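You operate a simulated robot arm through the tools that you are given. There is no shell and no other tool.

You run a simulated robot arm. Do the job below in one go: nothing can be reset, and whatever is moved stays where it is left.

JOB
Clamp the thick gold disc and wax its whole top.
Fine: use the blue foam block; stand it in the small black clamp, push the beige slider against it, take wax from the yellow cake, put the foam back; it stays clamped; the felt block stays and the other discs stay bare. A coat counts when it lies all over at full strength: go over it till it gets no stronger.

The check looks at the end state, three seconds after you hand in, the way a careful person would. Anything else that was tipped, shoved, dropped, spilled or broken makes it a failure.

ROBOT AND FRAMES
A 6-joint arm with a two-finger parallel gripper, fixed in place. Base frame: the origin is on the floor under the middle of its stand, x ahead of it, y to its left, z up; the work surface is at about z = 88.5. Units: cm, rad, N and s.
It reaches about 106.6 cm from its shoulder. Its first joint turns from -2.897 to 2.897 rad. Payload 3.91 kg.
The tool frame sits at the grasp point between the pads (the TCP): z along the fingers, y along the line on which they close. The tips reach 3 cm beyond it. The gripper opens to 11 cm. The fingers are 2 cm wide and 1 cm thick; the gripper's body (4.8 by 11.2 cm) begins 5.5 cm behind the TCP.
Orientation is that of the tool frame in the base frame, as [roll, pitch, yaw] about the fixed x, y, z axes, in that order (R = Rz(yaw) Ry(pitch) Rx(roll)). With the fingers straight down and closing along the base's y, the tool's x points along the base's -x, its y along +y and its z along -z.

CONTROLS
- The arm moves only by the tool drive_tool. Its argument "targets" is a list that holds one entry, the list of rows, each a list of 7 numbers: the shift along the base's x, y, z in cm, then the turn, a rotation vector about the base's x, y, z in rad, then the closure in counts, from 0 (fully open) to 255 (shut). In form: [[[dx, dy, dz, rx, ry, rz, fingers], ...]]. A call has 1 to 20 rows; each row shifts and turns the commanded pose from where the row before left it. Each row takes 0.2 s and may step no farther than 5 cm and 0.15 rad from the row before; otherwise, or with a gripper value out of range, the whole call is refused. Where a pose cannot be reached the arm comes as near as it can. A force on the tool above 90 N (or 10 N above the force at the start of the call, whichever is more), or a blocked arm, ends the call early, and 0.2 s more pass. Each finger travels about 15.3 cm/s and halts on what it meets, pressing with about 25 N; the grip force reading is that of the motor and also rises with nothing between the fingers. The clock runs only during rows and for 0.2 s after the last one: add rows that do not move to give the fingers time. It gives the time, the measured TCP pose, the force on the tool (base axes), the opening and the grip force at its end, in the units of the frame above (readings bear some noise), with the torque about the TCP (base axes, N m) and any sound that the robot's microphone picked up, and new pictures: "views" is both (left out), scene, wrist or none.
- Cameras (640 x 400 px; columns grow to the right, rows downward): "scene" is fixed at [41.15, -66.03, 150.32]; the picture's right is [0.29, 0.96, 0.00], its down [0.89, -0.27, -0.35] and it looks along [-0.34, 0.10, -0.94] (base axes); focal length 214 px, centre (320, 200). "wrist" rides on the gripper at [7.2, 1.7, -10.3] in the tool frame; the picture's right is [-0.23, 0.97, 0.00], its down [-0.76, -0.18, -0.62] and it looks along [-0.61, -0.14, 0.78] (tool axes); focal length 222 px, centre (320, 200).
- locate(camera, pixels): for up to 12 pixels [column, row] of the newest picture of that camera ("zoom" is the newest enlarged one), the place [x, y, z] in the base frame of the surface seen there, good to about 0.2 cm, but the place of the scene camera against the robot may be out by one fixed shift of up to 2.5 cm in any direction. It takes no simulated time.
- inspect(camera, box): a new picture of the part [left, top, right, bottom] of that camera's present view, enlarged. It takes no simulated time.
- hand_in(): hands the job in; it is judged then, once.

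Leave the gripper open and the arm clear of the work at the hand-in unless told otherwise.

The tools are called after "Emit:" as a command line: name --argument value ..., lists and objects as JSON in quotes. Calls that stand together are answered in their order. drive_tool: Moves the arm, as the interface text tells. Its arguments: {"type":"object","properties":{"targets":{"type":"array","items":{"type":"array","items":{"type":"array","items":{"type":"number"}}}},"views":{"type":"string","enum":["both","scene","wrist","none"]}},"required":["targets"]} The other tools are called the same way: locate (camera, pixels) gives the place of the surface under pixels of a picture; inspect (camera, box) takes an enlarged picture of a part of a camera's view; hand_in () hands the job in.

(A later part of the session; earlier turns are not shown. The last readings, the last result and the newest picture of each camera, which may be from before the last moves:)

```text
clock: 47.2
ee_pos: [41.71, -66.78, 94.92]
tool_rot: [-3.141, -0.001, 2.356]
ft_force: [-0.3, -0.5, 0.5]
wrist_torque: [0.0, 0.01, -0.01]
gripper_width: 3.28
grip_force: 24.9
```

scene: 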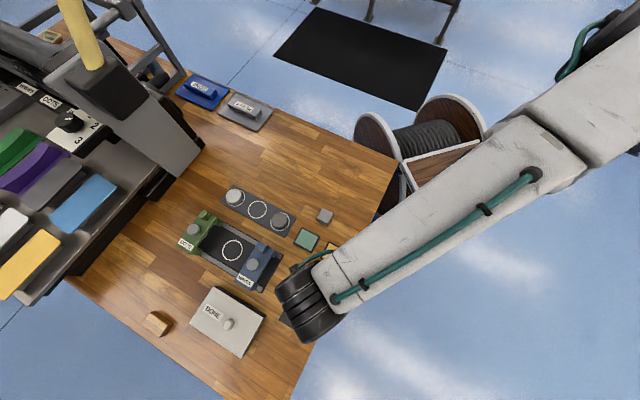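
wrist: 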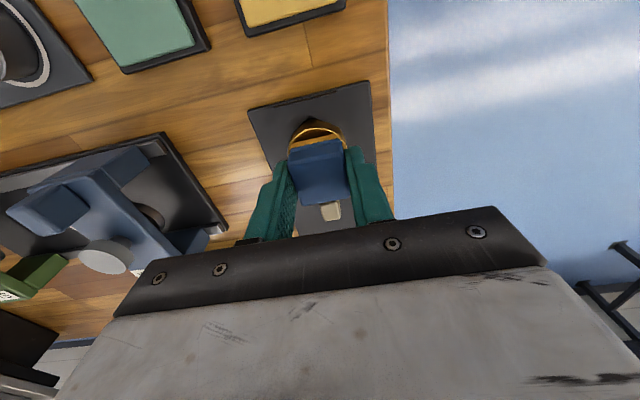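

Still no contact. I'll continue 0.1 cm at a time.

Emit:
drive_tool --targets '[[[0, 0, -0.1, 0, 0, 0, 255], [0, 0, 0, 0, 0, 0, 255]]]' --views "none"

Emit:
drive_tool --targets '[[[0, 0, -0.05, 0, 0, 0, 255], [0, 0, 0, 0, 0, 0, 255]]]' --views "none"

```text
clock: 47.8
ee_pos: [41.64, -66.76, 94.81]
tool_rot: [3.141, 0.0, 2.356]
ft_force: [-0.2, 0.1, 2.3]
wrist_torque: [0.02, -0.01, 0.02]
gripper_width: 3.27
grip_force: 25.0
```

```text
clock: 48.4
ee_pos: [41.61, -66.66, 94.79]
tool_rot: [-3.139, -0.002, 2.356]
ft_force: [2.2, -2.6, 6.6]
wrist_torque: [-0.09, -0.06, 0.02]
gripper_width: 3.3
grip_force: 24.7
```

Contact at 6.6 N, a good light pressure. I'll stroke along the clamp axis: 0.9 cm out, then 1.8 cm back, then to the centre.

Emit:
drive_tool --targets '[[[-0.212, 0.212, 0, 0, 0, 0, 255], [-0.212, 0.212, 0, 0, 0, 0, 255], [-0.212, 0.212, 0, 0, 0, 0, 255], [0.212, -0.212, 0, 0, 0, 0, 255], [0.212, -0.212, 0, 0, 0, 0, 255], [0.212, -0.212, 0, 0, 0, 0, 255], [0.212, -0.212, 0, 0, 0, 0, 255], [0.212, -0.212, 0, 0, 0, 0, 255], [0.212, -0.212, 0, 0, 0, 0, 255], [-0.212, 0.212, 0, 0, 0, 0, 255], [-0.212, 0.212, 0, 0, 0, 0, 255], [-0.212, 0.212, 0, 0, 0, 0, 255]]]' --views "wrist"

Emit:
inspect --camera "wrist" --box '[245, 80, 395, 220]'

```text
clock: 51.0
ee_pos: [41.58, -66.86, 94.86]
tool_rot: [-3.141, 0.0, 2.358]
ft_force: [-0.2, 0.4, -0.3]
wrist_torque: [0.01, -0.01, 0.01]
gripper_width: 3.29
grip_force: 24.3
```

wrist: 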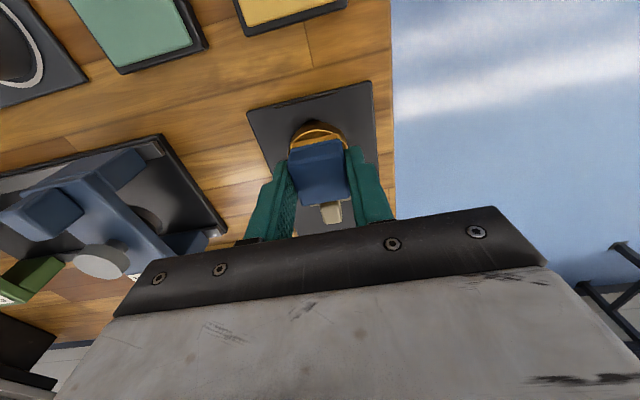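

```text
2.86 times, centred on (320, 150) of wrist
```

zoom: 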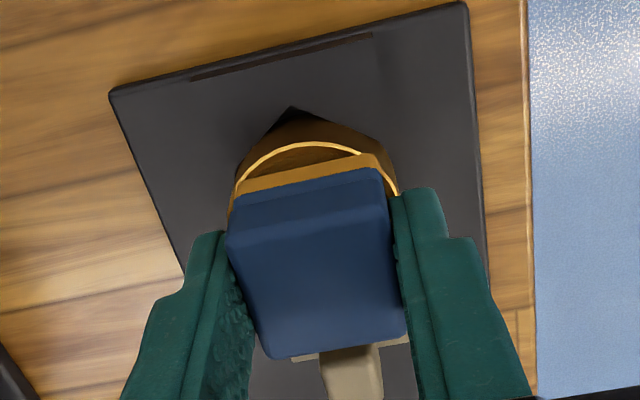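

The force faded to about 0 during the stroke, so contact got light. I'll press 0.1 cm first, then stroke across (the v direction), adding a touch of pressure on the way.

Emit:
drive_tool --targets '[[[0, 0, -0.1, 0, 0, 0, 255], [0.212, 0.212, 0, 0, 0, 0, 255], [0.212, 0.212, 0, 0, 0, 0, 255], [0.212, 0.212, 0, 0, 0, 0, 255], [-0.212, -0.212, 0, 0, 0, 0, 255], [-0.212, -0.212, 0, 0, 0, 0, 255], [-0.212, -0.212, 0, 0, 0, 0, 255], [-0.212, -0.212, 0, 0, 0, 0, 255], [-0.212, -0.212, 0, 0, 0, 0, 255], [-0.212, -0.212, 0, 0, 0, 0, 255], [0.212, 0.212, 0, 0, 0, 0, 255], [0.212, 0.212, 0, 0, 0, 0, 255], [0.212, 0.212, 0, 0, 0, 0, 255]]]' --views "none"

```text
clock: 53.8
ee_pos: [41.55, -66.94, 94.77]
tool_rot: [-3.141, -0.001, 2.357]
ft_force: [-3.4, -2.0, 7.9]
wrist_torque: [-0.15, 0.05, -0.01]
gripper_width: 3.28
grip_force: 24.7
```

7.9 N with friction: that's proper rubbing. I'll lift and step back 5 cm along the axis to see how the disc's top looks.

Emit:
drive_tool --targets '[[[0, 0, 1.0, 0, 0, 0, 255], [0, 0, 4.0, 0, 0, 0, 255], [1.8, -1.8, 0, 0, 0, 0, 255], [1.8, -1.8, 0, 0, 0, 0, 255], [0, 0, 0, 0, 0, 0, 255]]]' --views "wrist"

Emit:
inspect --camera "wrist" --box '[260, 20, 380, 140]'

```text
clock: 55.0
ee_pos: [45.37, -70.46, 99.72]
tool_rot: [3.139, 0.0, 2.357]
ft_force: [-0.2, 0.7, 0.0]
wrist_torque: [0.03, 0.0, 0.0]
gripper_width: 3.31
grip_force: 25.1
```

wrist: 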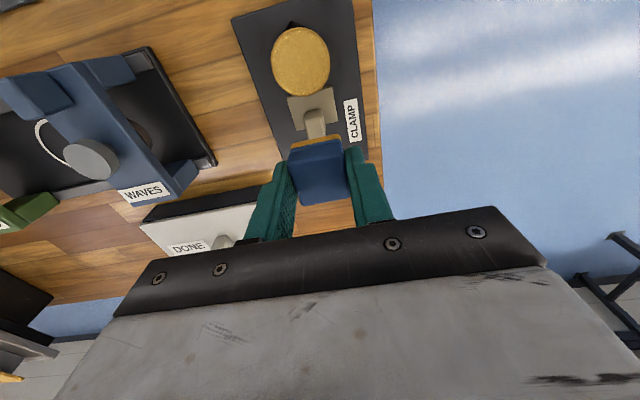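

```text
3.33 times, centred on (320, 80) of wrist
```

zoom: 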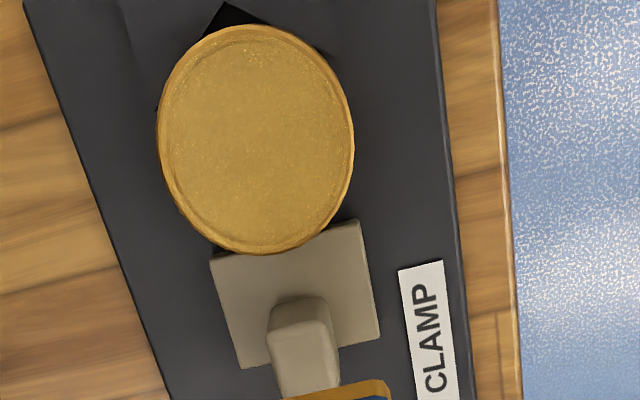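

The top now carries a speckled yellow coat. I'll zoom in to judge how even and strong it is.

Emit:
inspect --camera "wrist" --box '[267, 22, 333, 100]'

Emit:
inspect --camera "wrist" --box '[270, 25, 332, 64]'

Emit:
inspect --camera "wrist" --box '[270, 60, 332, 99]'

```text
5.13 times, centred on (300, 61) of wrist
```

zoom: 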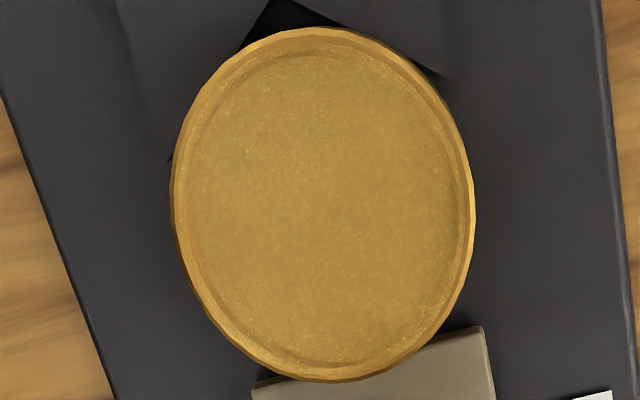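

```text
10.26 times, centred on (301, 44) of wrist
```

zoom: 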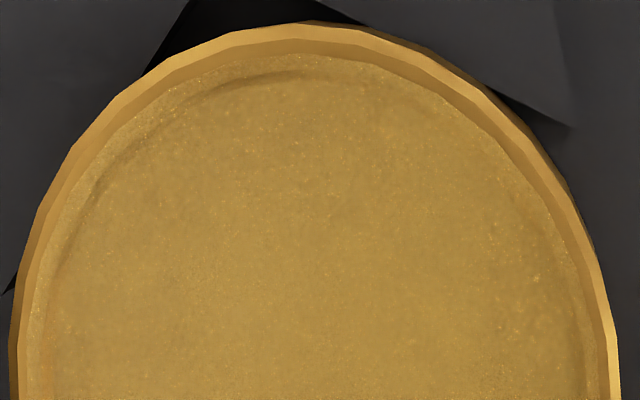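

```text
10.26 times, centred on (301, 80) of wrist
```

zoom: 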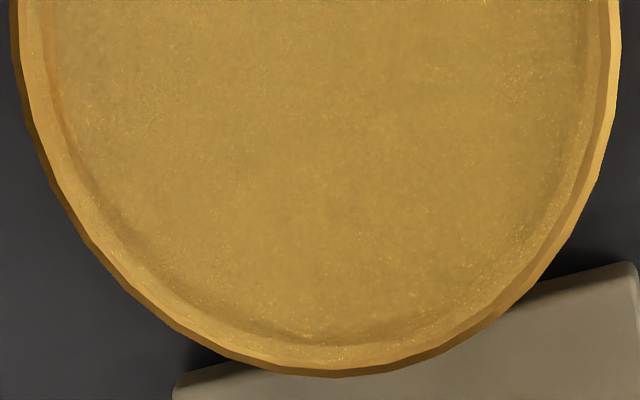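

The coat is on but looks thin, with weaker patches on the rim at the left and upper right. I'll go back down and work over it again, including diagonals and the edges.

Emit:
drive_tool --targets '[[[-1.8, 1.8, 0, 0, 0, 0, 255], [-1.8, 1.8, 0, 0, 0, 0, 255], [0, 0, -3.0, 0, 0, 0, 255], [0, 0, -1.5, 0, 0, 0, 255], [0, 0, -0.3, 0, 0, 0, 255], [0, 0, -0.1, 0, 0, 0, 255], [0, 0, 0, 0, 0, 0, 255]]]' --views "none"

Emit:
drive_tool --targets '[[[0, 0, -0.08, 0, 0, 0, 255], [0, 0, 0, 0, 0, 0, 255]]]' --views "none"

```text
clock: 56.6
ee_pos: [41.69, -66.7, 94.96]
tool_rot: [-3.141, 0.0, 2.355]
ft_force: [0.3, -0.3, 0.2]
wrist_torque: [-0.01, -0.02, -0.01]
gripper_width: 3.3
grip_force: 25.2
```

```text
clock: 57.2
ee_pos: [41.72, -66.75, 94.83]
tool_rot: [-3.141, 0.0, 2.357]
ft_force: [-0.9, -0.2, -0.2]
wrist_torque: [0.0, -0.01, -0.02]
gripper_width: 3.3
grip_force: 25.0
```

Emit:
drive_tool --targets '[[[0, 0, -0.08, 0, 0, 0, 255], [0, 0, 0, 0, 0, 0, 255]]]' --views "none"

Emit:
drive_tool --targets '[[[0, 0, -0.06, 0, 0, 0, 255], [0, 0, 0, 0, 0, 0, 255]]]' --views "none"

```text
clock: 57.8
ee_pos: [41.8, -66.75, 94.84]
tool_rot: [-3.14, 0.003, 2.354]
ft_force: [-1.7, 1.8, 9.1]
wrist_torque: [0.15, 0.01, 0.0]
gripper_width: 3.28
grip_force: 24.7
```

```text
clock: 58.4
ee_pos: [41.67, -66.88, 94.82]
tool_rot: [-3.14, 0.003, 2.357]
ft_force: [-1.8, 1.8, 17.8]
wrist_torque: [0.1, 0.01, 0.0]
gripper_width: 3.29
grip_force: 25.1
```

About 18 N now, so I'll ease slightly and run a full circle of 0.95 cm radius so the foam sweeps past the whole rim.

Emit:
drive_tool --targets '[[[0.317, 0, 0.03, 0, 0, 0, 255], [0.317, 0, 0, 0, 0, 0, 255], [0.316, 0, 0, 0, 0, 0, 255], [-0.072, 0.364, 0, 0, 0, 0, 255], [-0.206, 0.308, 0, 0, 0, 0, 255], [-0.308, 0.206, 0, 0, 0, 0, 255], [-0.364, 0.072, 0, 0, 0, 0, 255], [-0.364, -0.072, 0, 0, 0, 0, 255], [-0.308, -0.206, 0, 0, 0, 0, 255], [-0.206, -0.308, 0, 0, 0, 0, 255], [-0.072, -0.364, 0, 0, 0, 0, 255], [0.072, -0.364, 0, 0, 0, 0, 255], [0.206, -0.308, 0, 0, 0, 0, 255], [0.308, -0.206, 0, 0, 0, 0, 255], [0.364, -0.072, 0, 0, 0, 0, 255], [0.364, 0.072, 0, 0, 0, 0, 255], [0.308, 0.206, 0, 0, 0, 0, 255], [0.206, 0.308, 0, 0, 0, 0, 255], [0.072, 0.364, 0, 0, 0, 0, 255]]]' --views "none"

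```text
clock: 62.4
ee_pos: [42.81, -66.72, 94.68]
tool_rot: [-3.14, 0.001, 2.359]
ft_force: [1.2, -0.6, 2.6]
wrist_torque: [-0.07, -0.03, 0.02]
gripper_width: 3.27
grip_force: 24.8
```

Contact held, 2.6 N at the end. I'll press a little more and do a cross of straight strokes along x and y through the whole disc.

Emit:
drive_tool --targets '[[[-0.38, 0, -0.07, 0, 0, 0, 255], [-0.38, 0, 0, 0, 0, 0, 255], [-0.38, 0, 0, 0, 0, 0, 255], [-0.38, 0, 0, 0, 0, 0, 255], [-0.38, 0, 0, 0, 0, 0, 255], [0.317, 0, 0, 0, 0, 0, 255], [0.317, 0, 0, 0, 0, 0, 255], [0.316, 0, 0, 0, 0, 0, 255], [0, 0.317, 0, 0, 0, 0, 255], [0, 0.317, 0, 0, 0, 0, 255], [0, 0.316, 0, 0, 0, 0, 255], [0, -0.38, 0, 0, 0, 0, 255], [0, -0.38, 0, 0, 0, 0, 255], [0, -0.38, 0, 0, 0, 0, 255], [0, -0.38, 0, 0, 0, 0, 255], [0, -0.38, 0, 0, 0, 0, 255], [0, 0.317, 0, 0, 0, 0, 255], [0, 0.317, 0, 0, 0, 0, 255], [0, 0.316, 0, 0, 0, 0, 255]]]' --views "none"

```text
clock: 66.4
ee_pos: [41.58, -66.88, 94.67]
tool_rot: [-3.139, -0.002, 2.357]
ft_force: [-1.4, -5.8, 13.8]
wrist_torque: [-0.33, -0.01, -0.03]
gripper_width: 3.27
grip_force: 25.0
```

Rubbing went well (13.8 N). I'll lift, step back and look at the coat again.

Emit:
drive_tool --targets '[[[0, 0, 1.0, 0, 0, 0, 255], [0, 0, 4.0, 0, 0, 0, 255], [1.8, -1.8, 0, 0, 0, 0, 255], [1.8, -1.8, 0, 0, 0, 0, 255], [0, 0, 0, 0, 0, 0, 255]]]' --views "wrist"

Emit:
inspect --camera "wrist" --box '[267, 22, 333, 100]'

Emit:
inspect --camera "wrist" --box '[270, 25, 332, 64]'

Emit:
inspect --camera "wrist" --box '[270, 60, 332, 99]'

```text
clock: 67.6
ee_pos: [45.09, -70.4, 99.28]
tool_rot: [3.14, 0.0, 2.358]
ft_force: [0.0, -0.4, 0.3]
wrist_torque: [0.0, -0.02, -0.01]
gripper_width: 3.28
grip_force: 25.3
```

wrist: 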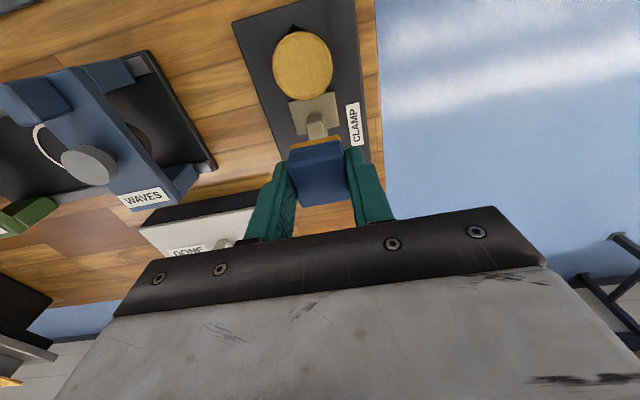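

```text
5.13 times, centred on (300, 61) of wrist
```

zoom: 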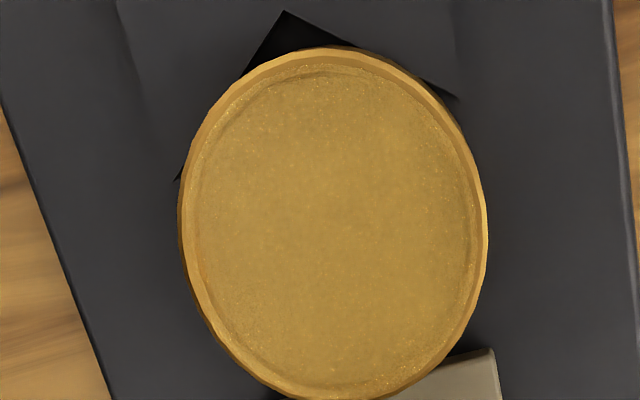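

```text
10.26 times, centred on (301, 44) of wrist
```

zoom: 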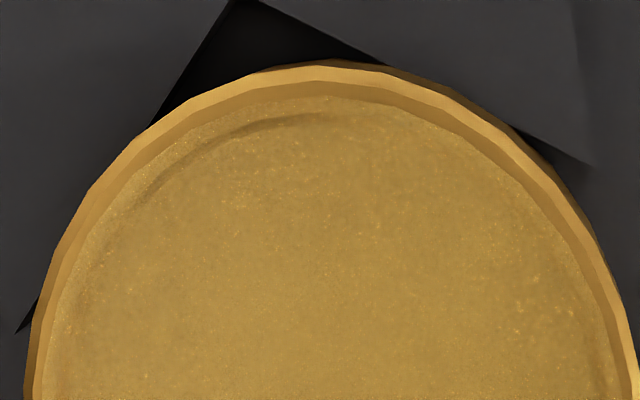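

```text
10.26 times, centred on (301, 80) of wrist
```

zoom: 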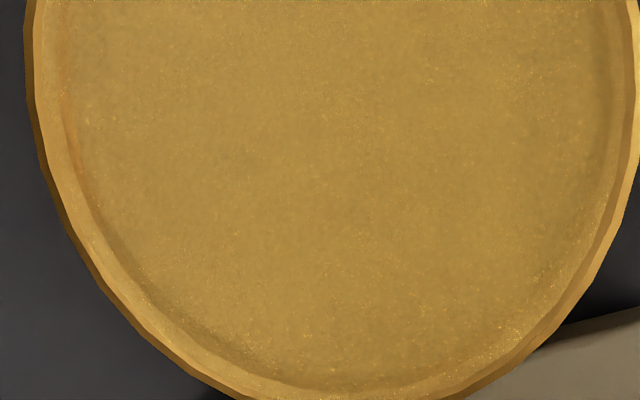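

The coat is more even now, but a slightly weak bit remains at the left rim, zoom (65, 130). I'll reload wax from the yellow cake and go over everything again, first moving high back over the cake.

Emit:
drive_tool --targets '[[[0, 0, 1.0, 0, 0, 0, 255], [-2.64, 2.75, 0, 0, 0, 0, 255], [-2.64, 2.75, 0, 0, 0, 0, 255], [-2.64, 2.75, 0, 0, 0, 0, 255], [-2.63, 2.75, 0, 0, 0, 0, 255], [0, 0, -3.0, 0, 0, 0, 255], [0, 0, -2.5, 0, 0, 0, 255], [0, 0, 0, 0, 0, 0, 255]]]' --views "wrist"

Emit:
inspect --camera "wrist" --box '[245, 80, 395, 220]'

```text
clock: 69.4
ee_pos: [34.85, -59.43, 95.02]
tool_rot: [-3.141, -0.001, 2.355]
ft_force: [-0.2, -1.4, -0.6]
wrist_torque: [0.01, -0.01, 0.0]
gripper_width: 3.26
grip_force: 25.2
```

wrist: 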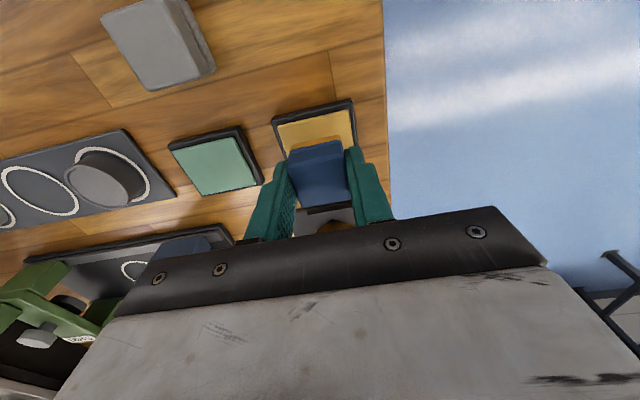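

```text
2.86 times, centred on (320, 150) of wrist
```

zoom: 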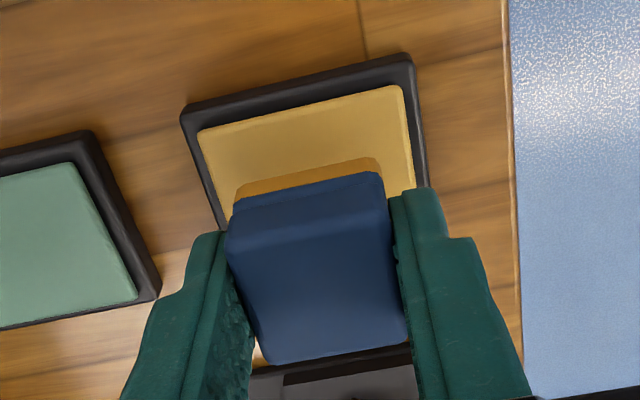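

The foam is centred over the cake. I'll lower it to contact gently.

Emit:
drive_tool --targets '[[[0, 0, -0.8, 0, 0, 0, 255], [0, 0, -0.2, 0, 0, 0, 255], [0, 0, -0.1, 0, 0, 0, 255], [0, 0, 0, 0, 0, 0, 255]]]' --views "none"

Emit:
drive_tool --targets '[[[0, 0, -0.1, 0, 0, 0, 255], [0, 0, 0, 0, 0, 0, 255]]]' --views "none"

```text
clock: 70.4
ee_pos: [34.85, -59.43, 93.88]
tool_rot: [-3.14, 0.0, 2.356]
ft_force: [-0.5, 0.8, -1.0]
wrist_torque: [-0.03, 0.01, -0.03]
gripper_width: 3.3
grip_force: 25.2
```

```text
clock: 71.0
ee_pos: [34.75, -59.39, 93.76]
tool_rot: [3.139, 0.001, 2.355]
ft_force: [-0.3, -0.5, -0.3]
wrist_torque: [-0.02, -0.01, 0.0]
gripper_width: 3.3
grip_force: 25.4
```

Emit:
drive_tool --targets '[[[0, 0, -0.08, 0, 0, 0, 255], [0, 0, 0, 0, 0, 0, 255]]]' --views "none"

Emit:
drive_tool --targets '[[[0, 0, -0.06, 0, 0, 0, 255], [0, 0, 0, 0, 0, 0, 255], [0, 0, 0, 0, 0, 0, 255]]]' --views "none"

```text
clock: 71.6
ee_pos: [34.72, -59.38, 93.86]
tool_rot: [-3.141, 0.001, 2.355]
ft_force: [0.2, 0.0, -0.7]
wrist_torque: [0.05, 0.01, -0.01]
gripper_width: 3.29
grip_force: 24.9
```

```text
clock: 72.4
ee_pos: [34.8, -59.33, 93.7]
tool_rot: [3.141, -0.001, 2.356]
ft_force: [0.1, -0.3, 0.5]
wrist_torque: [-0.02, -0.01, 0.0]
gripper_width: 3.27
grip_force: 25.0
```

Almost touching. I'll lower another 0.1 cm.

Emit:
drive_tool --targets '[[[0, 0, -0.08, 0, 0, 0, 255], [0, 0, 0, 0, 0, 0, 255]]]' --views "none"

Emit:
drive_tool --targets '[[[0, 0, -0.06, 0, 0, 0, 255], [0, 0, 0, 0, 0, 0, 255]]]' --views "none"

```text
clock: 73.0
ee_pos: [34.74, -59.38, 93.6]
tool_rot: [3.142, -0.001, 2.356]
ft_force: [0.1, -0.6, -1.1]
wrist_torque: [0.0, 0.0, -0.01]
gripper_width: 3.29
grip_force: 25.4
```

```text
clock: 73.6
ee_pos: [34.73, -59.48, 93.55]
tool_rot: [3.141, 0.0, 2.355]
ft_force: [-0.5, 0.3, -0.2]
wrist_torque: [0.0, 0.0, 0.0]
gripper_width: 3.29
grip_force: 25.2
```

Emit:
drive_tool --targets '[[[0, 0, -0.08, 0, 0, 0, 255], [0, 0, 0, 0, 0, 0, 255]]]' --views "none"

Emit:
drive_tool --targets '[[[0, 0, -0.06, 0, 0, 0, 255], [0, 0, 0, 0, 0, 0, 255]]]' --views "wrist"

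Emit:
inspect --camera "wrist" --box '[245, 80, 395, 220]'

```text
clock: 74.2
ee_pos: [34.82, -59.31, 93.31]
tool_rot: [3.141, -0.001, 2.356]
ft_force: [0.5, 0.7, -0.8]
wrist_torque: [0.03, 0.03, 0.02]
gripper_width: 3.31
grip_force: 25.2
```

```text
clock: 74.8
ee_pos: [34.63, -59.4, 93.45]
tool_rot: [3.141, 0.0, 2.355]
ft_force: [0.4, 0.3, -0.6]
wrist_torque: [-0.01, -0.01, 0.01]
gripper_width: 3.3
grip_force: 25.2
```

wrist: 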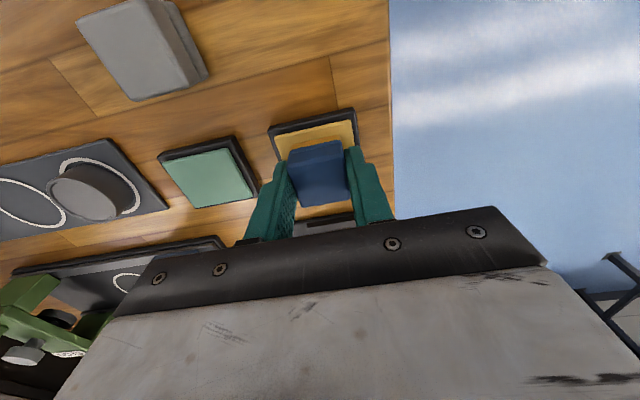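

```text
2.86 times, centred on (320, 150) of wrist
```

zoom: 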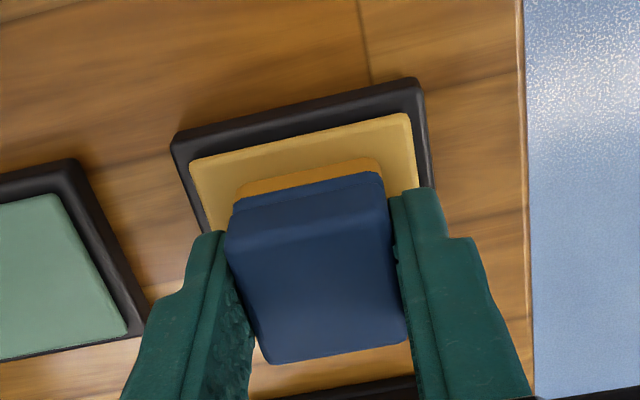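

The foam seems to have crept up about 0.2 cm in the grip from the earlier pressing, so contact comes a little lower. I'll continue carefully.

Emit:
drive_tool --targets '[[[0, 0, -0.08, 0, 0, 0, 255], [0, 0, 0, 0, 0, 0, 255]]]' --views "none"

Emit:
drive_tool --targets '[[[0, 0, -0.06, 0, 0, 0, 255], [0, 0, 0, 0, 0, 0, 255]]]' --views "none"

```text
clock: 75.4
ee_pos: [34.65, -59.44, 93.48]
tool_rot: [3.141, 0.0, 2.356]
ft_force: [0.3, 0.4, 4.3]
wrist_torque: [0.03, -0.07, 0.03]
gripper_width: 3.29
grip_force: 25.2
```

```text
clock: 76.0
ee_pos: [34.62, -59.48, 93.33]
tool_rot: [-3.141, 0.0, 2.356]
ft_force: [-0.4, 3.1, 12.7]
wrist_torque: [0.18, 0.01, -0.01]
gripper_width: 3.27
grip_force: 25.3
```

Contact at 12.7 N. I'll rub gently on the cake to load wax, then lift.

Emit:
drive_tool --targets '[[[0.2, -0.2, 0, 0, 0, 0, 255], [-0.2, 0.2, 0, 0, 0, 0, 255], [-0.2, 0.2, 0, 0, 0, 0, 255], [0.2, -0.2, 0, 0, 0, 0, 255], [0.2, 0.2, 0, 0, 0, 0, 255], [-0.2, -0.2, 0, 0, 0, 0, 255], [-0.2, -0.2, 0, 0, 0, 0, 255], [0.2, 0.2, 0, 0, 0, 0, 255], [0, 0, 0.5, 0, 0, 0, 255], [0, 0, 2.5, 0, 0, 0, 255], [0, 0, 4, 0, 0, 0, 255], [0, 0, 0, 0, 0, 0, 255]]]' --views "wrist"

Emit:
inspect --camera "wrist" --box '[245, 70, 395, 220]'

```text
clock: 78.6
ee_pos: [35.0, -59.38, 99.99]
tool_rot: [-3.141, 0.001, 2.356]
ft_force: [0.3, -0.4, 0.4]
wrist_torque: [0.0, 0.01, 0.02]
gripper_width: 3.29
grip_force: 25.1
```

wrist: 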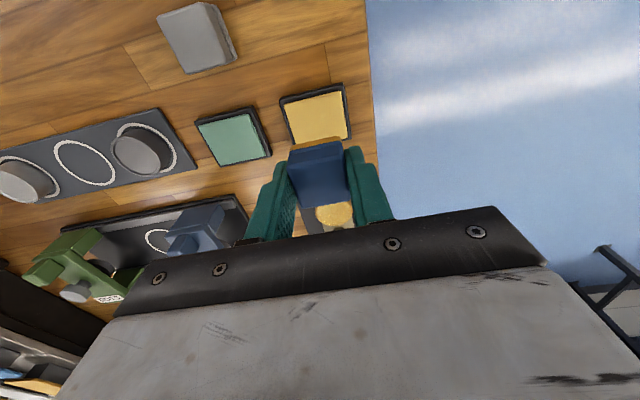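

```text
2.67 times, centred on (320, 145) of wrist
```

zoom: 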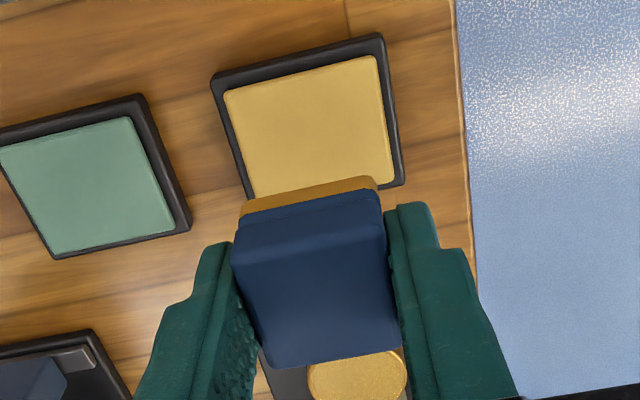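

Wax is loaded and the tray is undisturbed. I'll go back over the disc and lower to just above it.

Emit:
drive_tool --targets '[[[2.32, -2.47, 0, 0, 0, 0, 255], [2.32, -2.47, 0, 0, 0, 0, 255], [2.31, -2.48, 0, 0, 0, 0, 255], [0, 0, -3.0, 0, 0, 0, 255], [0, 0, -1.7, 0, 0, 0, 255], [0, 0, -0.4, 0, 0, 0, 255], [0, 0, 0, 0, 0, 0, 255]]]' --views "wrist"

Emit:
inspect --camera "wrist" --box '[245, 80, 395, 220]'

```text
clock: 80.2
ee_pos: [41.85, -66.88, 95.06]
tool_rot: [-3.14, -0.001, 2.357]
ft_force: [-0.1, 0.4, -0.1]
wrist_torque: [-0.03, 0.01, -0.02]
gripper_width: 3.26
grip_force: 25.4
```

wrist: 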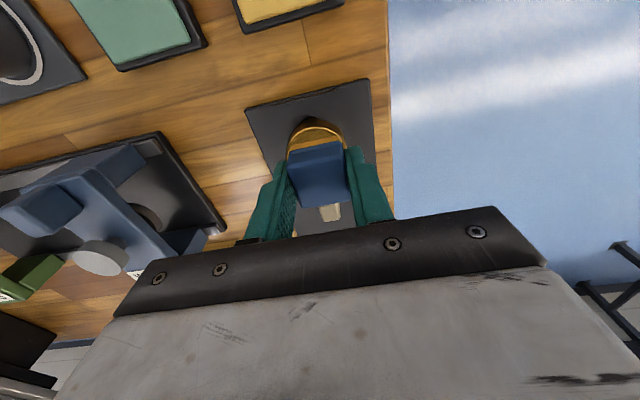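

```text
2.86 times, centred on (320, 150) of wrist
```

zoom: 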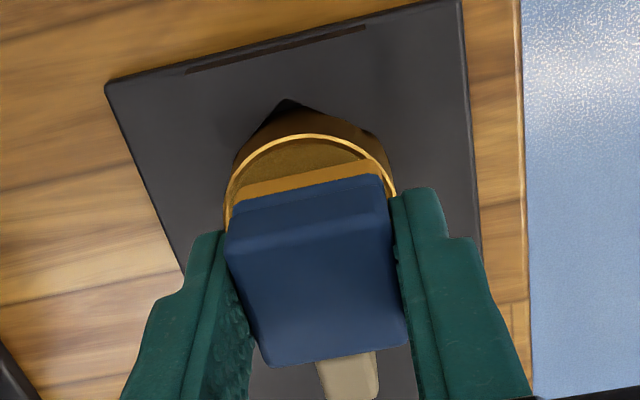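

Aligned. I'll feel for contact now with light steps.

Emit:
drive_tool --targets '[[[0, 0, -0.2, 0, 0, 0, 255], [0, 0, -0.1, 0, 0, 0, 255], [0, 0, 0, 0, 0, 0, 255]]]' --views "none"

Emit:
drive_tool --targets '[[[0, 0, -0.1, 0, 0, 0, 255], [0, 0, 0, 0, 0, 0, 255]]]' --views "none"

```text
clock: 81.0
ee_pos: [41.67, -66.81, 94.9]
tool_rot: [3.141, -0.001, 2.356]
ft_force: [0.0, 0.3, 0.1]
wrist_torque: [0.01, 0.02, -0.01]
gripper_width: 3.31
grip_force: 25.1
```

```text
clock: 81.6
ee_pos: [41.79, -66.91, 94.79]
tool_rot: [3.141, 0.0, 2.355]
ft_force: [1.0, 0.6, 0.0]
wrist_torque: [0.03, 0.0, -0.01]
gripper_width: 3.27
grip_force: 25.0
```

Emit:
drive_tool --targets '[[[0, 0, -0.1, 0, 0, 0, 255], [0, 0, 0, 0, 0, 0, 255]]]' --views "none"

Emit:
drive_tool --targets '[[[0, 0, -0.07, 0, 0, 0, 255], [0, 0, 0, 0, 0, 0, 255]]]' --views "none"

```text
clock: 82.2
ee_pos: [41.77, -66.8, 94.78]
tool_rot: [3.14, 0.0, 2.355]
ft_force: [0.0, -1.1, 0.3]
wrist_torque: [0.0, -0.01, -0.03]
gripper_width: 3.28
grip_force: 25.2
```

```text
clock: 82.8
ee_pos: [41.68, -66.86, 94.66]
tool_rot: [-3.14, 0.0, 2.357]
ft_force: [-0.8, -0.1, -1.0]
wrist_torque: [0.01, 0.04, -0.04]
gripper_width: 3.3
grip_force: 25.0
```

Emit:
drive_tool --targets '[[[0, 0, -0.07, 0, 0, 0, 255], [0, 0, 0, 0, 0, 0, 255]]]' --views "none"

Emit:
drive_tool --targets '[[[0, 0, -0.06, 0, 0, 0, 255], [0, 0, 0, 0, 0, 0, 255]]]' --views "none"

```text
clock: 83.4
ee_pos: [41.69, -66.9, 94.53]
tool_rot: [-3.141, 0.001, 2.357]
ft_force: [-0.1, -1.0, -0.3]
wrist_torque: [0.01, -0.03, 0.03]
gripper_width: 3.31
grip_force: 25.2
```

```text
clock: 84.0
ee_pos: [41.71, -66.81, 94.57]
tool_rot: [-3.141, 0.0, 2.358]
ft_force: [2.4, 0.3, 5.8]
wrist_torque: [0.0, -0.07, -0.01]
gripper_width: 3.29
grip_force: 25.5
```

Contact at 5.8 N. I'll run the full-circle sweep again with fresh wax.

Emit:
drive_tool --targets '[[[0.317, 0, -0.02, 0, 0, 0, 255], [0.317, 0, 0, 0, 0, 0, 255], [0.316, 0, 0, 0, 0, 0, 255], [-0.072, 0.364, 0, 0, 0, 0, 255], [-0.206, 0.308, 0, 0, 0, 0, 255], [-0.308, 0.206, 0, 0, 0, 0, 255], [-0.364, 0.072, 0, 0, 0, 0, 255], [-0.364, -0.072, 0, 0, 0, 0, 255], [-0.308, -0.206, 0, 0, 0, 0, 255], [-0.206, -0.308, 0, 0, 0, 0, 255], [-0.072, -0.364, 0, 0, 0, 0, 255], [0.072, -0.364, 0, 0, 0, 0, 255], [0.206, -0.308, 0, 0, 0, 0, 255], [0.308, -0.206, 0, 0, 0, 0, 255], [0.364, -0.072, 0, 0, 0, 0, 255], [0.364, 0.072, 0, 0, 0, 0, 255], [0.308, 0.206, 0, 0, 0, 0, 255], [0.206, 0.308, 0, 0, 0, 0, 255], [0.072, 0.364, 0, 0, 0, 0, 255]]]' --views "none"

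Emit:
drive_tool --targets '[[[-0.38, 0, -0.05, 0, 0, 0, 255], [-0.38, 0, 0, 0, 0, 0, 255], [-0.38, 0, 0, 0, 0, 0, 255], [-0.38, 0, 0, 0, 0, 0, 255], [-0.38, 0, 0, 0, 0, 0, 255], [0.317, 0, 0, 0, 0, 0, 255], [0.317, 0, 0, 0, 0, 0, 255], [0.316, 0, 0, 0, 0, 0, 255], [0, 0.317, 0, 0, 0, 0, 255], [0, 0.317, 0, 0, 0, 0, 255], [0, 0.316, 0, 0, 0, 0, 255], [0, -0.38, 0, 0, 0, 0, 255], [0, -0.38, 0, 0, 0, 0, 255], [0, -0.38, 0, 0, 0, 0, 255], [0, -0.38, 0, 0, 0, 0, 255], [0, -0.38, 0, 0, 0, 0, 255], [0, 0.317, 0, 0, 0, 0, 255], [0, 0.317, 0, 0, 0, 0, 255], [0, 0.316, 0, 0, 0, 0, 255]]]' --views "none"

```text
clock: 88.0
ee_pos: [42.7, -66.81, 94.61]
tool_rot: [-3.141, 0.0, 2.359]
ft_force: [-0.8, -2.6, 9.2]
wrist_torque: [-0.11, 0.08, 0.03]
gripper_width: 3.31
grip_force: 25.4
```

```text
clock: 92.0
ee_pos: [41.63, -66.89, 94.58]
tool_rot: [-3.142, 0.001, 2.356]
ft_force: [-1.8, -2.3, 6.7]
wrist_torque: [-0.06, 0.03, 0.0]
gripper_width: 3.27
grip_force: 25.4
```

Forces are steady (6–9 N). Next come strokes along and across the clamp axis, then a look.

Emit:
drive_tool --targets '[[[0.236, 0.236, -0.03, 0, 0, 0, 255], [0.236, 0.236, 0, 0, 0, 0, 255], [0.236, 0.236, 0, 0, 0, 0, 255], [-0.283, -0.283, 0, 0, 0, 0, 255], [-0.283, -0.283, 0, 0, 0, 0, 255], [-0.283, -0.283, 0, 0, 0, 0, 255], [-0.283, -0.283, 0, 0, 0, 0, 255], [-0.283, -0.283, 0, 0, 0, 0, 255], [0.236, 0.236, 0, 0, 0, 0, 255], [0.236, 0.236, 0, 0, 0, 0, 255], [0.235, 0.235, 0, 0, 0, 0, 255], [-0.236, 0.236, 0, 0, 0, 0, 255], [-0.236, 0.236, 0, 0, 0, 0, 255], [-0.236, 0.236, 0, 0, 0, 0, 255], [0.283, -0.283, 0, 0, 0, 0, 255], [0.283, -0.283, 0, 0, 0, 0, 255], [0.283, -0.283, 0, 0, 0, 0, 255], [0.283, -0.283, 0, 0, 0, 0, 255], [0.283, -0.283, 0, 0, 0, 0, 255]]]' --views "none"

Emit:
drive_tool --targets '[[[0, 0, 1.0, 0, 0, 0, 255], [0, 0, 4.0, 0, 0, 0, 255], [1.45, -1.45, 0, 0, 0, 0, 255], [1.45, -1.45, 0, 0, 0, 0, 255], [0, 0, 0, 0, 0, 0, 255]]]' --views "wrist"

Emit:
inspect --camera "wrist" --box '[267, 22, 333, 100]'

Emit:
inspect --camera "wrist" --box '[270, 25, 332, 64]'

Emit:
inspect --camera "wrist" --box '[270, 60, 332, 99]'

```text
clock: 96.0
ee_pos: [42.41, -67.4, 94.59]
tool_rot: [-3.141, 0.002, 2.356]
ft_force: [-9.3, 7.0, 25.1]
wrist_torque: [0.33, 0.42, -0.01]
gripper_width: 3.28
grip_force: 25.0
```

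```text
clock: 97.2
ee_pos: [45.13, -70.32, 99.31]
tool_rot: [3.141, -0.001, 2.355]
ft_force: [-0.7, -1.0, -0.3]
wrist_torque: [0.02, 0.0, -0.01]
gripper_width: 3.27
grip_force: 24.6
```

wrist: 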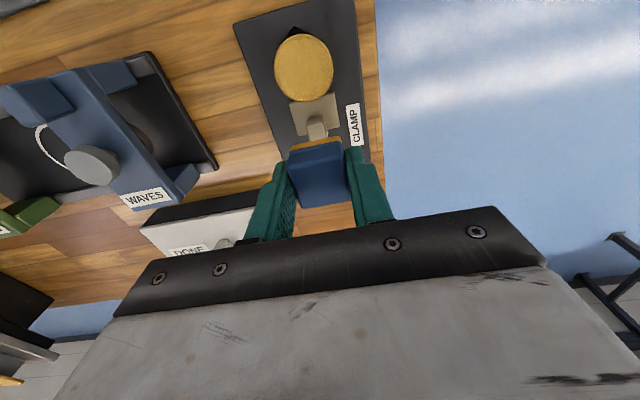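

```text
5.13 times, centred on (300, 61) of wrist
```

zoom: 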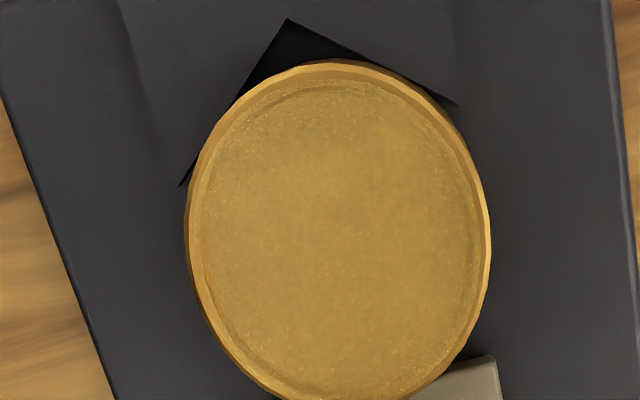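

```text
10.26 times, centred on (301, 44) of wrist
```

zoom: 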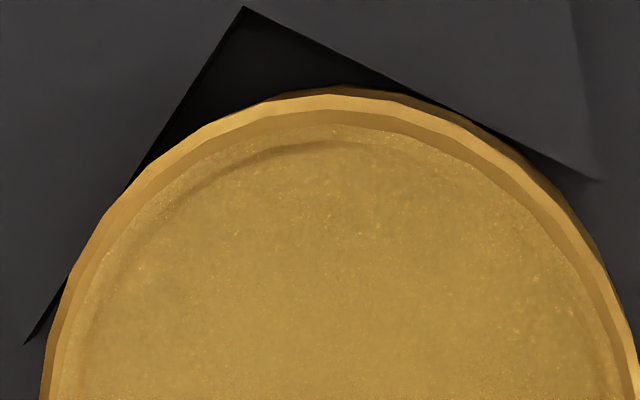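

```text
10.26 times, centred on (301, 80) of wrist
```

zoom: 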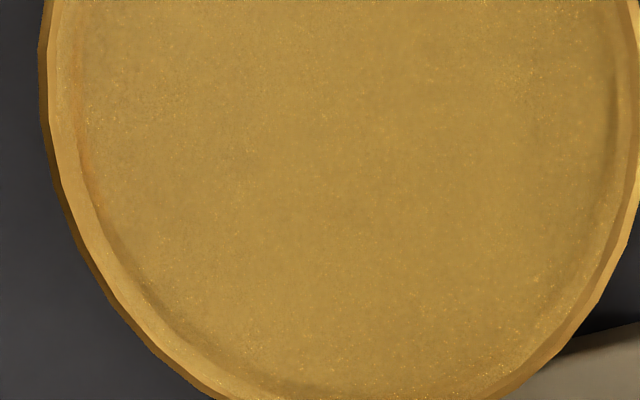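

The coat looks uniform now. I also see the black gap to the V has grown by about 0.1–0.2 cm, so the last hard stroke (25 N) pushed the disc and slider back a little; I'll re-tighten at the end. First I'll look at the left rim in detail.

Emit:
inspect --camera "wrist" --box '[272, 55, 302, 95]'

Emit:
inspect --camera "wrist" --box '[305, 30, 335, 70]'

Emit:
inspect --camera "wrist" --box '[290, 80, 335, 110]'

Emit:
inspect --camera "wrist" --box '[272, 30, 312, 60]'

```text
10.00 times, centred on (287, 75) of wrist
```

zoom: 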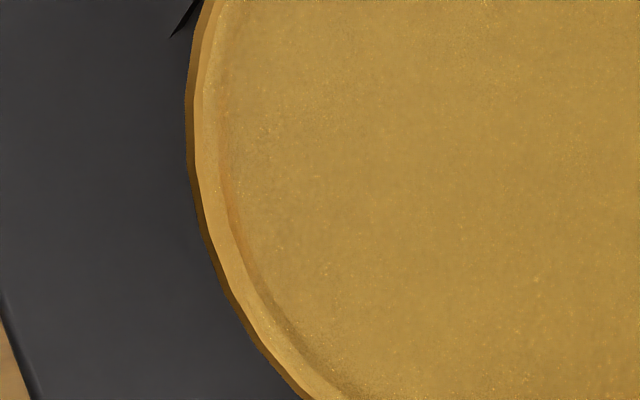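

```text
10.00 times, centred on (320, 50) of wrist
```

zoom: 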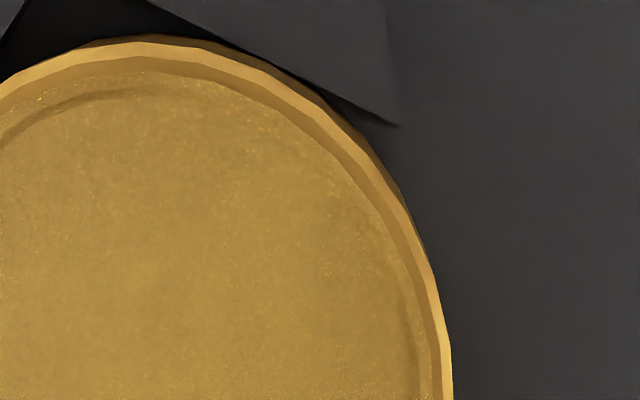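

```text
13.33 times, centred on (312, 95) of wrist
```

zoom: 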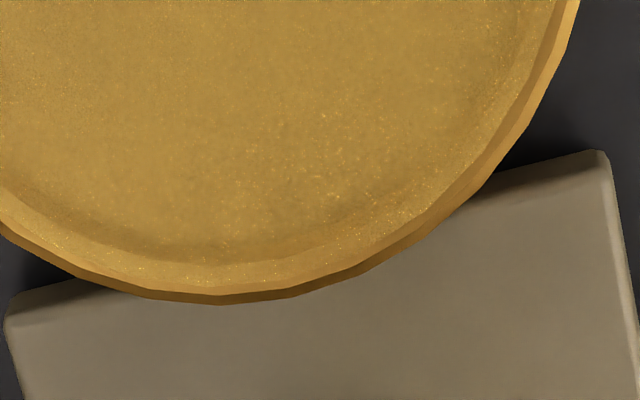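

```text
13.33 times, centred on (292, 45) of wrist
```

zoom: 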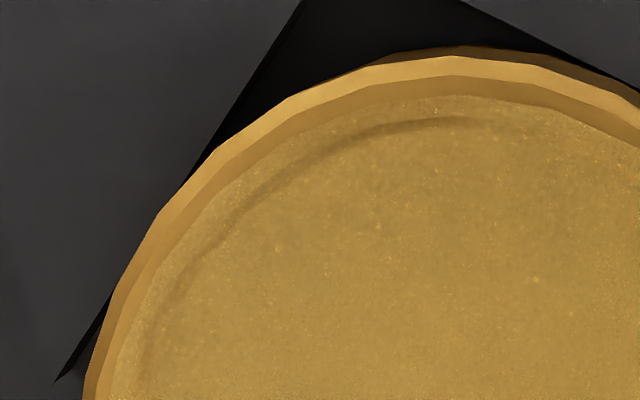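

The face is well coated, but close up a smooth band on the rim at the left, top and right looks less coated than the speckled lower rim. I need wider sweeps with light pressure. I'll go back down over the disc.

Emit:
drive_tool --targets '[[[-1.74, 1.72, 0, 0, 0, 0, 255], [-1.74, 1.72, 0, 0, 0, 0, 255], [0, 0, -2.8, 0, 0, 0, 255], [0, 0, -1.5, 0, 0, 0, 255], [0, 0, -0.3, 0, 0, 0, 255], [0, 0, 0, 0, 0, 0, 255]]]' --views "none"

Emit:
drive_tool --targets '[[[0, 0, -0.1, 0, 0, 0, 255], [0, 0, 0, 0, 0, 0, 255]]]' --views "none"

Emit:
drive_tool --targets '[[[0, 0, -0.08, 0, 0, 0, 255], [0, 0, 0, 0, 0, 0, 255]]]' --views "none"

```text
clock: 98.6
ee_pos: [41.87, -66.8, 94.96]
tool_rot: [-3.141, 0.0, 2.357]
ft_force: [-0.2, 0.1, -0.2]
wrist_torque: [-0.01, 0.07, 0.05]
gripper_width: 3.29
grip_force: 25.1
```

```text
clock: 99.2
ee_pos: [41.82, -66.77, 94.88]
tool_rot: [-3.14, 0.001, 2.356]
ft_force: [-1.0, -0.6, -0.1]
wrist_torque: [-0.03, 0.01, 0.0]
gripper_width: 3.3
grip_force: 25.0
```

```text
clock: 99.8
ee_pos: [41.84, -66.81, 94.72]
tool_rot: [3.141, -0.003, 2.354]
ft_force: [-0.7, 0.2, 0.0]
wrist_torque: [-0.01, 0.0, 0.01]
gripper_width: 3.28
grip_force: 24.9
```

Emit:
drive_tool --targets '[[[0, 0, -0.1, 0, 0, 0, 255], [0, 0, 0, 0, 0, 0, 255]]]' --views "none"

Emit:
drive_tool --targets '[[[0, 0, -0.06, 0, 0, 0, 255], [0, 0, 0, 0, 0, 0, 255]]]' --views "none"

Emit:
drive_tool --targets '[[[0, 0, -0.05, 0, 0, 0, 255], [0, 0, 0, 0, 0, 0, 255]]]' --views "wrist"

```text
clock: 100.4
ee_pos: [41.77, -66.79, 94.59]
tool_rot: [3.141, 0.0, 2.356]
ft_force: [1.1, 0.8, 0.6]
wrist_torque: [0.01, 0.01, 0.01]
gripper_width: 3.25
grip_force: 25.6
```

```text
clock: 101.0
ee_pos: [41.62, -66.79, 94.61]
tool_rot: [-3.14, 0.0, 2.356]
ft_force: [1.7, 1.1, 6.8]
wrist_torque: [0.01, -0.1, 0.03]
gripper_width: 3.27
grip_force: 24.7
```

```text
clock: 101.6
ee_pos: [41.69, -66.94, 94.49]
tool_rot: [-3.14, 0.002, 2.356]
ft_force: [0.4, 1.9, 12.8]
wrist_torque: [-0.01, -0.08, -0.01]
gripper_width: 3.29
grip_force: 24.8
```

wrist: 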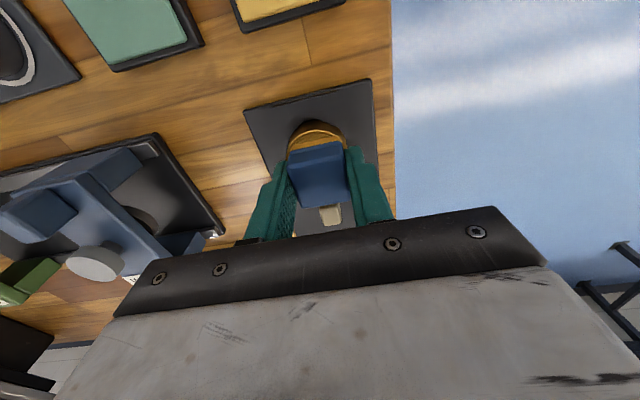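

12.8 N; I'll ease slightly and make a wide cross-stroke of ±1.4 cm across the axis to cover the left and right rims.

Emit:
drive_tool --targets '[[[-0.247, -0.247, 0.03, 0, 0, 0, 255], [-0.247, -0.247, 0, 0, 0, 0, 255], [-0.247, -0.247, 0, 0, 0, 0, 255], [-0.247, -0.247, 0, 0, 0, 0, 255], [0.247, 0.247, 0, 0, 0, 0, 255], [0.247, 0.247, 0, 0, 0, 0, 255], [0.247, 0.247, 0, 0, 0, 0, 255], [0.247, 0.247, 0, 0, 0, 0, 255], [0.247, 0.247, 0, 0, 0, 0, 255], [0.247, 0.247, 0, 0, 0, 0, 255], [0.247, 0.247, 0, 0, 0, 0, 255], [0.247, 0.247, 0, 0, 0, 0, 255]]]' --views "wrist"

Emit:
inspect --camera "wrist" --box '[245, 80, 395, 220]'

```text
clock: 104.2
ee_pos: [42.68, -65.95, 94.47]
tool_rot: [3.14, 0.0, 2.356]
ft_force: [-5.2, -4.0, 17.7]
wrist_torque: [-0.18, 0.36, 0.03]
gripper_width: 3.29
grip_force: 24.8
```

wrist: 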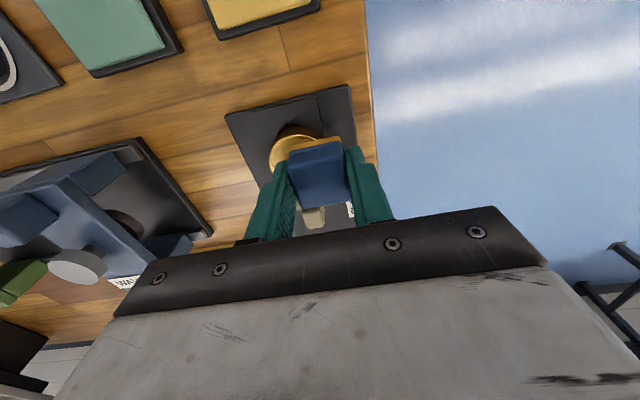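

```text
2.86 times, centred on (320, 150) of wrist
```

zoom: 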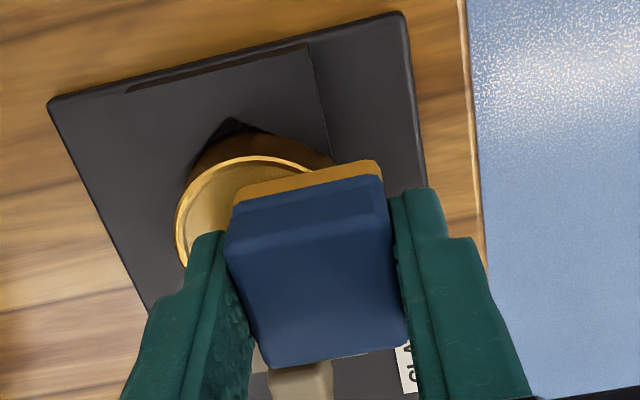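

The foam clears the right rim well. I'll ease the pressure and sweep a wide circle of 1.4 cm radius around the whole rim.

Emit:
drive_tool --targets '[[[-0.454, 0.303, 0.04, 0, 0, 0, 255], [-0.536, 0.107, 0, 0, 0, 0, 255], [-0.536, -0.107, 0, 0, 0, 0, 255], [-0.454, -0.303, 0, 0, 0, 0, 255], [-0.303, -0.454, 0, 0, 0, 0, 255], [-0.107, -0.536, 0, 0, 0, 0, 255], [0.107, -0.536, 0, 0, 0, 0, 255], [0.303, -0.454, 0, 0, 0, 0, 255], [0.454, -0.303, 0, 0, 0, 0, 255], [0.536, -0.107, 0, 0, 0, 0, 255], [0.536, 0.107, 0, 0, 0, 0, 255], [0.454, 0.303, 0, 0, 0, 0, 255], [0.303, 0.454, 0, 0, 0, 0, 255], [0.107, 0.536, 0, 0, 0, 0, 255], [-0.107, 0.536, 0, 0, 0, 0, 255], [-0.303, 0.454, 0, 0, 0, 0, 255]]]' --views "none"

```text
clock: 107.6
ee_pos: [42.83, -65.69, 94.58]
tool_rot: [-3.141, 0.002, 2.357]
ft_force: [3.3, -3.5, 14.3]
wrist_torque: [-0.17, -0.11, 0.04]
gripper_width: 3.29
grip_force: 25.0
```

Good contact throughout (14 N). I'll lift and look again.

Emit:
drive_tool --targets '[[[0, 0, 1.0, 0, 0, 0, 255], [0, 0, 4.0, 0, 0, 0, 255], [1.2, -2.25, 0, 0, 0, 0, 255], [1.2, -2.25, 0, 0, 0, 0, 255], [0, 0, 0, 0, 0, 0, 255]]]' --views "wrist"

Emit:
inspect --camera "wrist" --box '[267, 22, 333, 100]'

Emit:
inspect --camera "wrist" --box '[272, 55, 302, 95]'

Emit:
inspect --camera "wrist" --box '[305, 30, 335, 70]'

Emit:
inspect --camera "wrist" --box '[272, 30, 312, 60]'

```text
clock: 108.8
ee_pos: [45.08, -70.32, 99.46]
tool_rot: [-3.141, 0.001, 2.356]
ft_force: [0.2, 0.4, 0.7]
wrist_torque: [-0.01, -0.02, -0.02]
gripper_width: 3.28
grip_force: 24.9
```

wrist: 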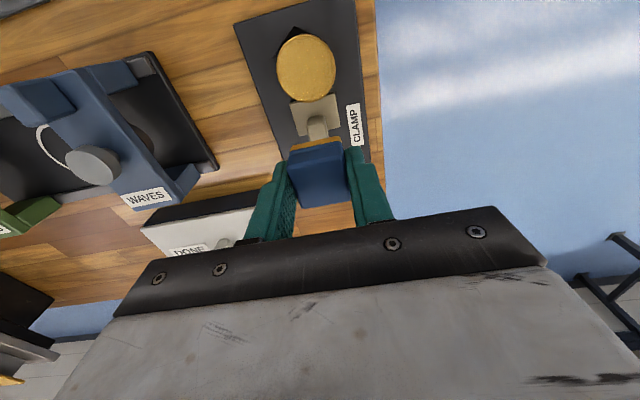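

```text
5.13 times, centred on (300, 61) of wrist
```

zoom: 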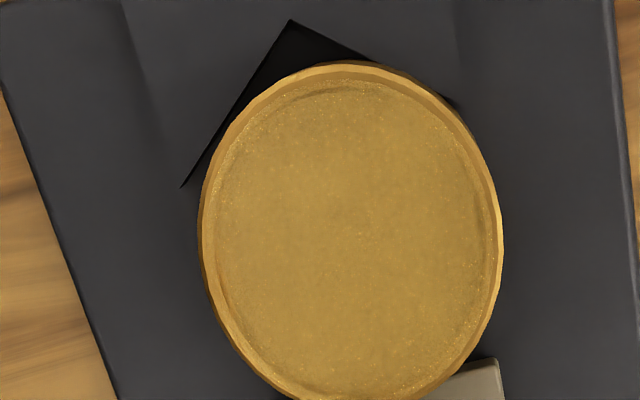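

```text
10.00 times, centred on (287, 75) of wrist
```

zoom: 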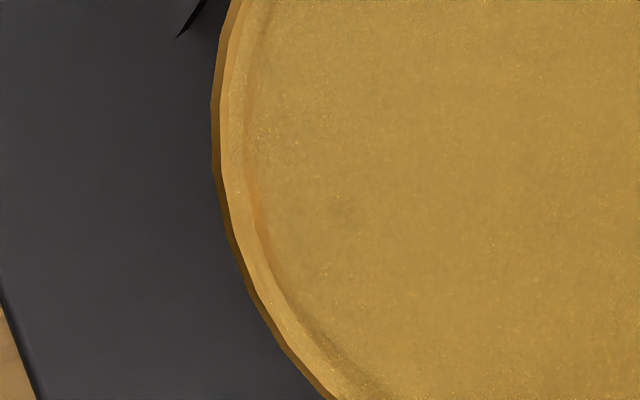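

```text
10.00 times, centred on (320, 50) of wrist
```

zoom: 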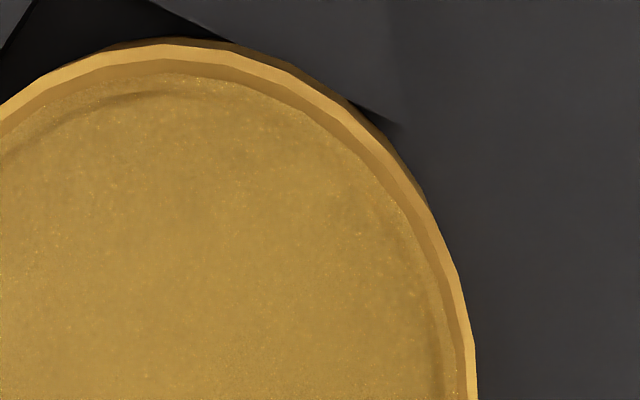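

```text
13.33 times, centred on (292, 45) of wrist
```

zoom: 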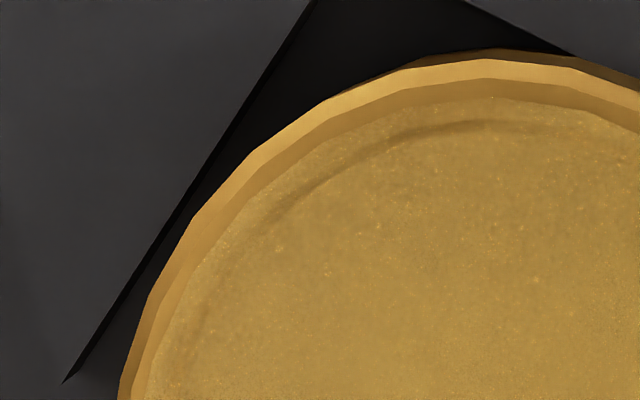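

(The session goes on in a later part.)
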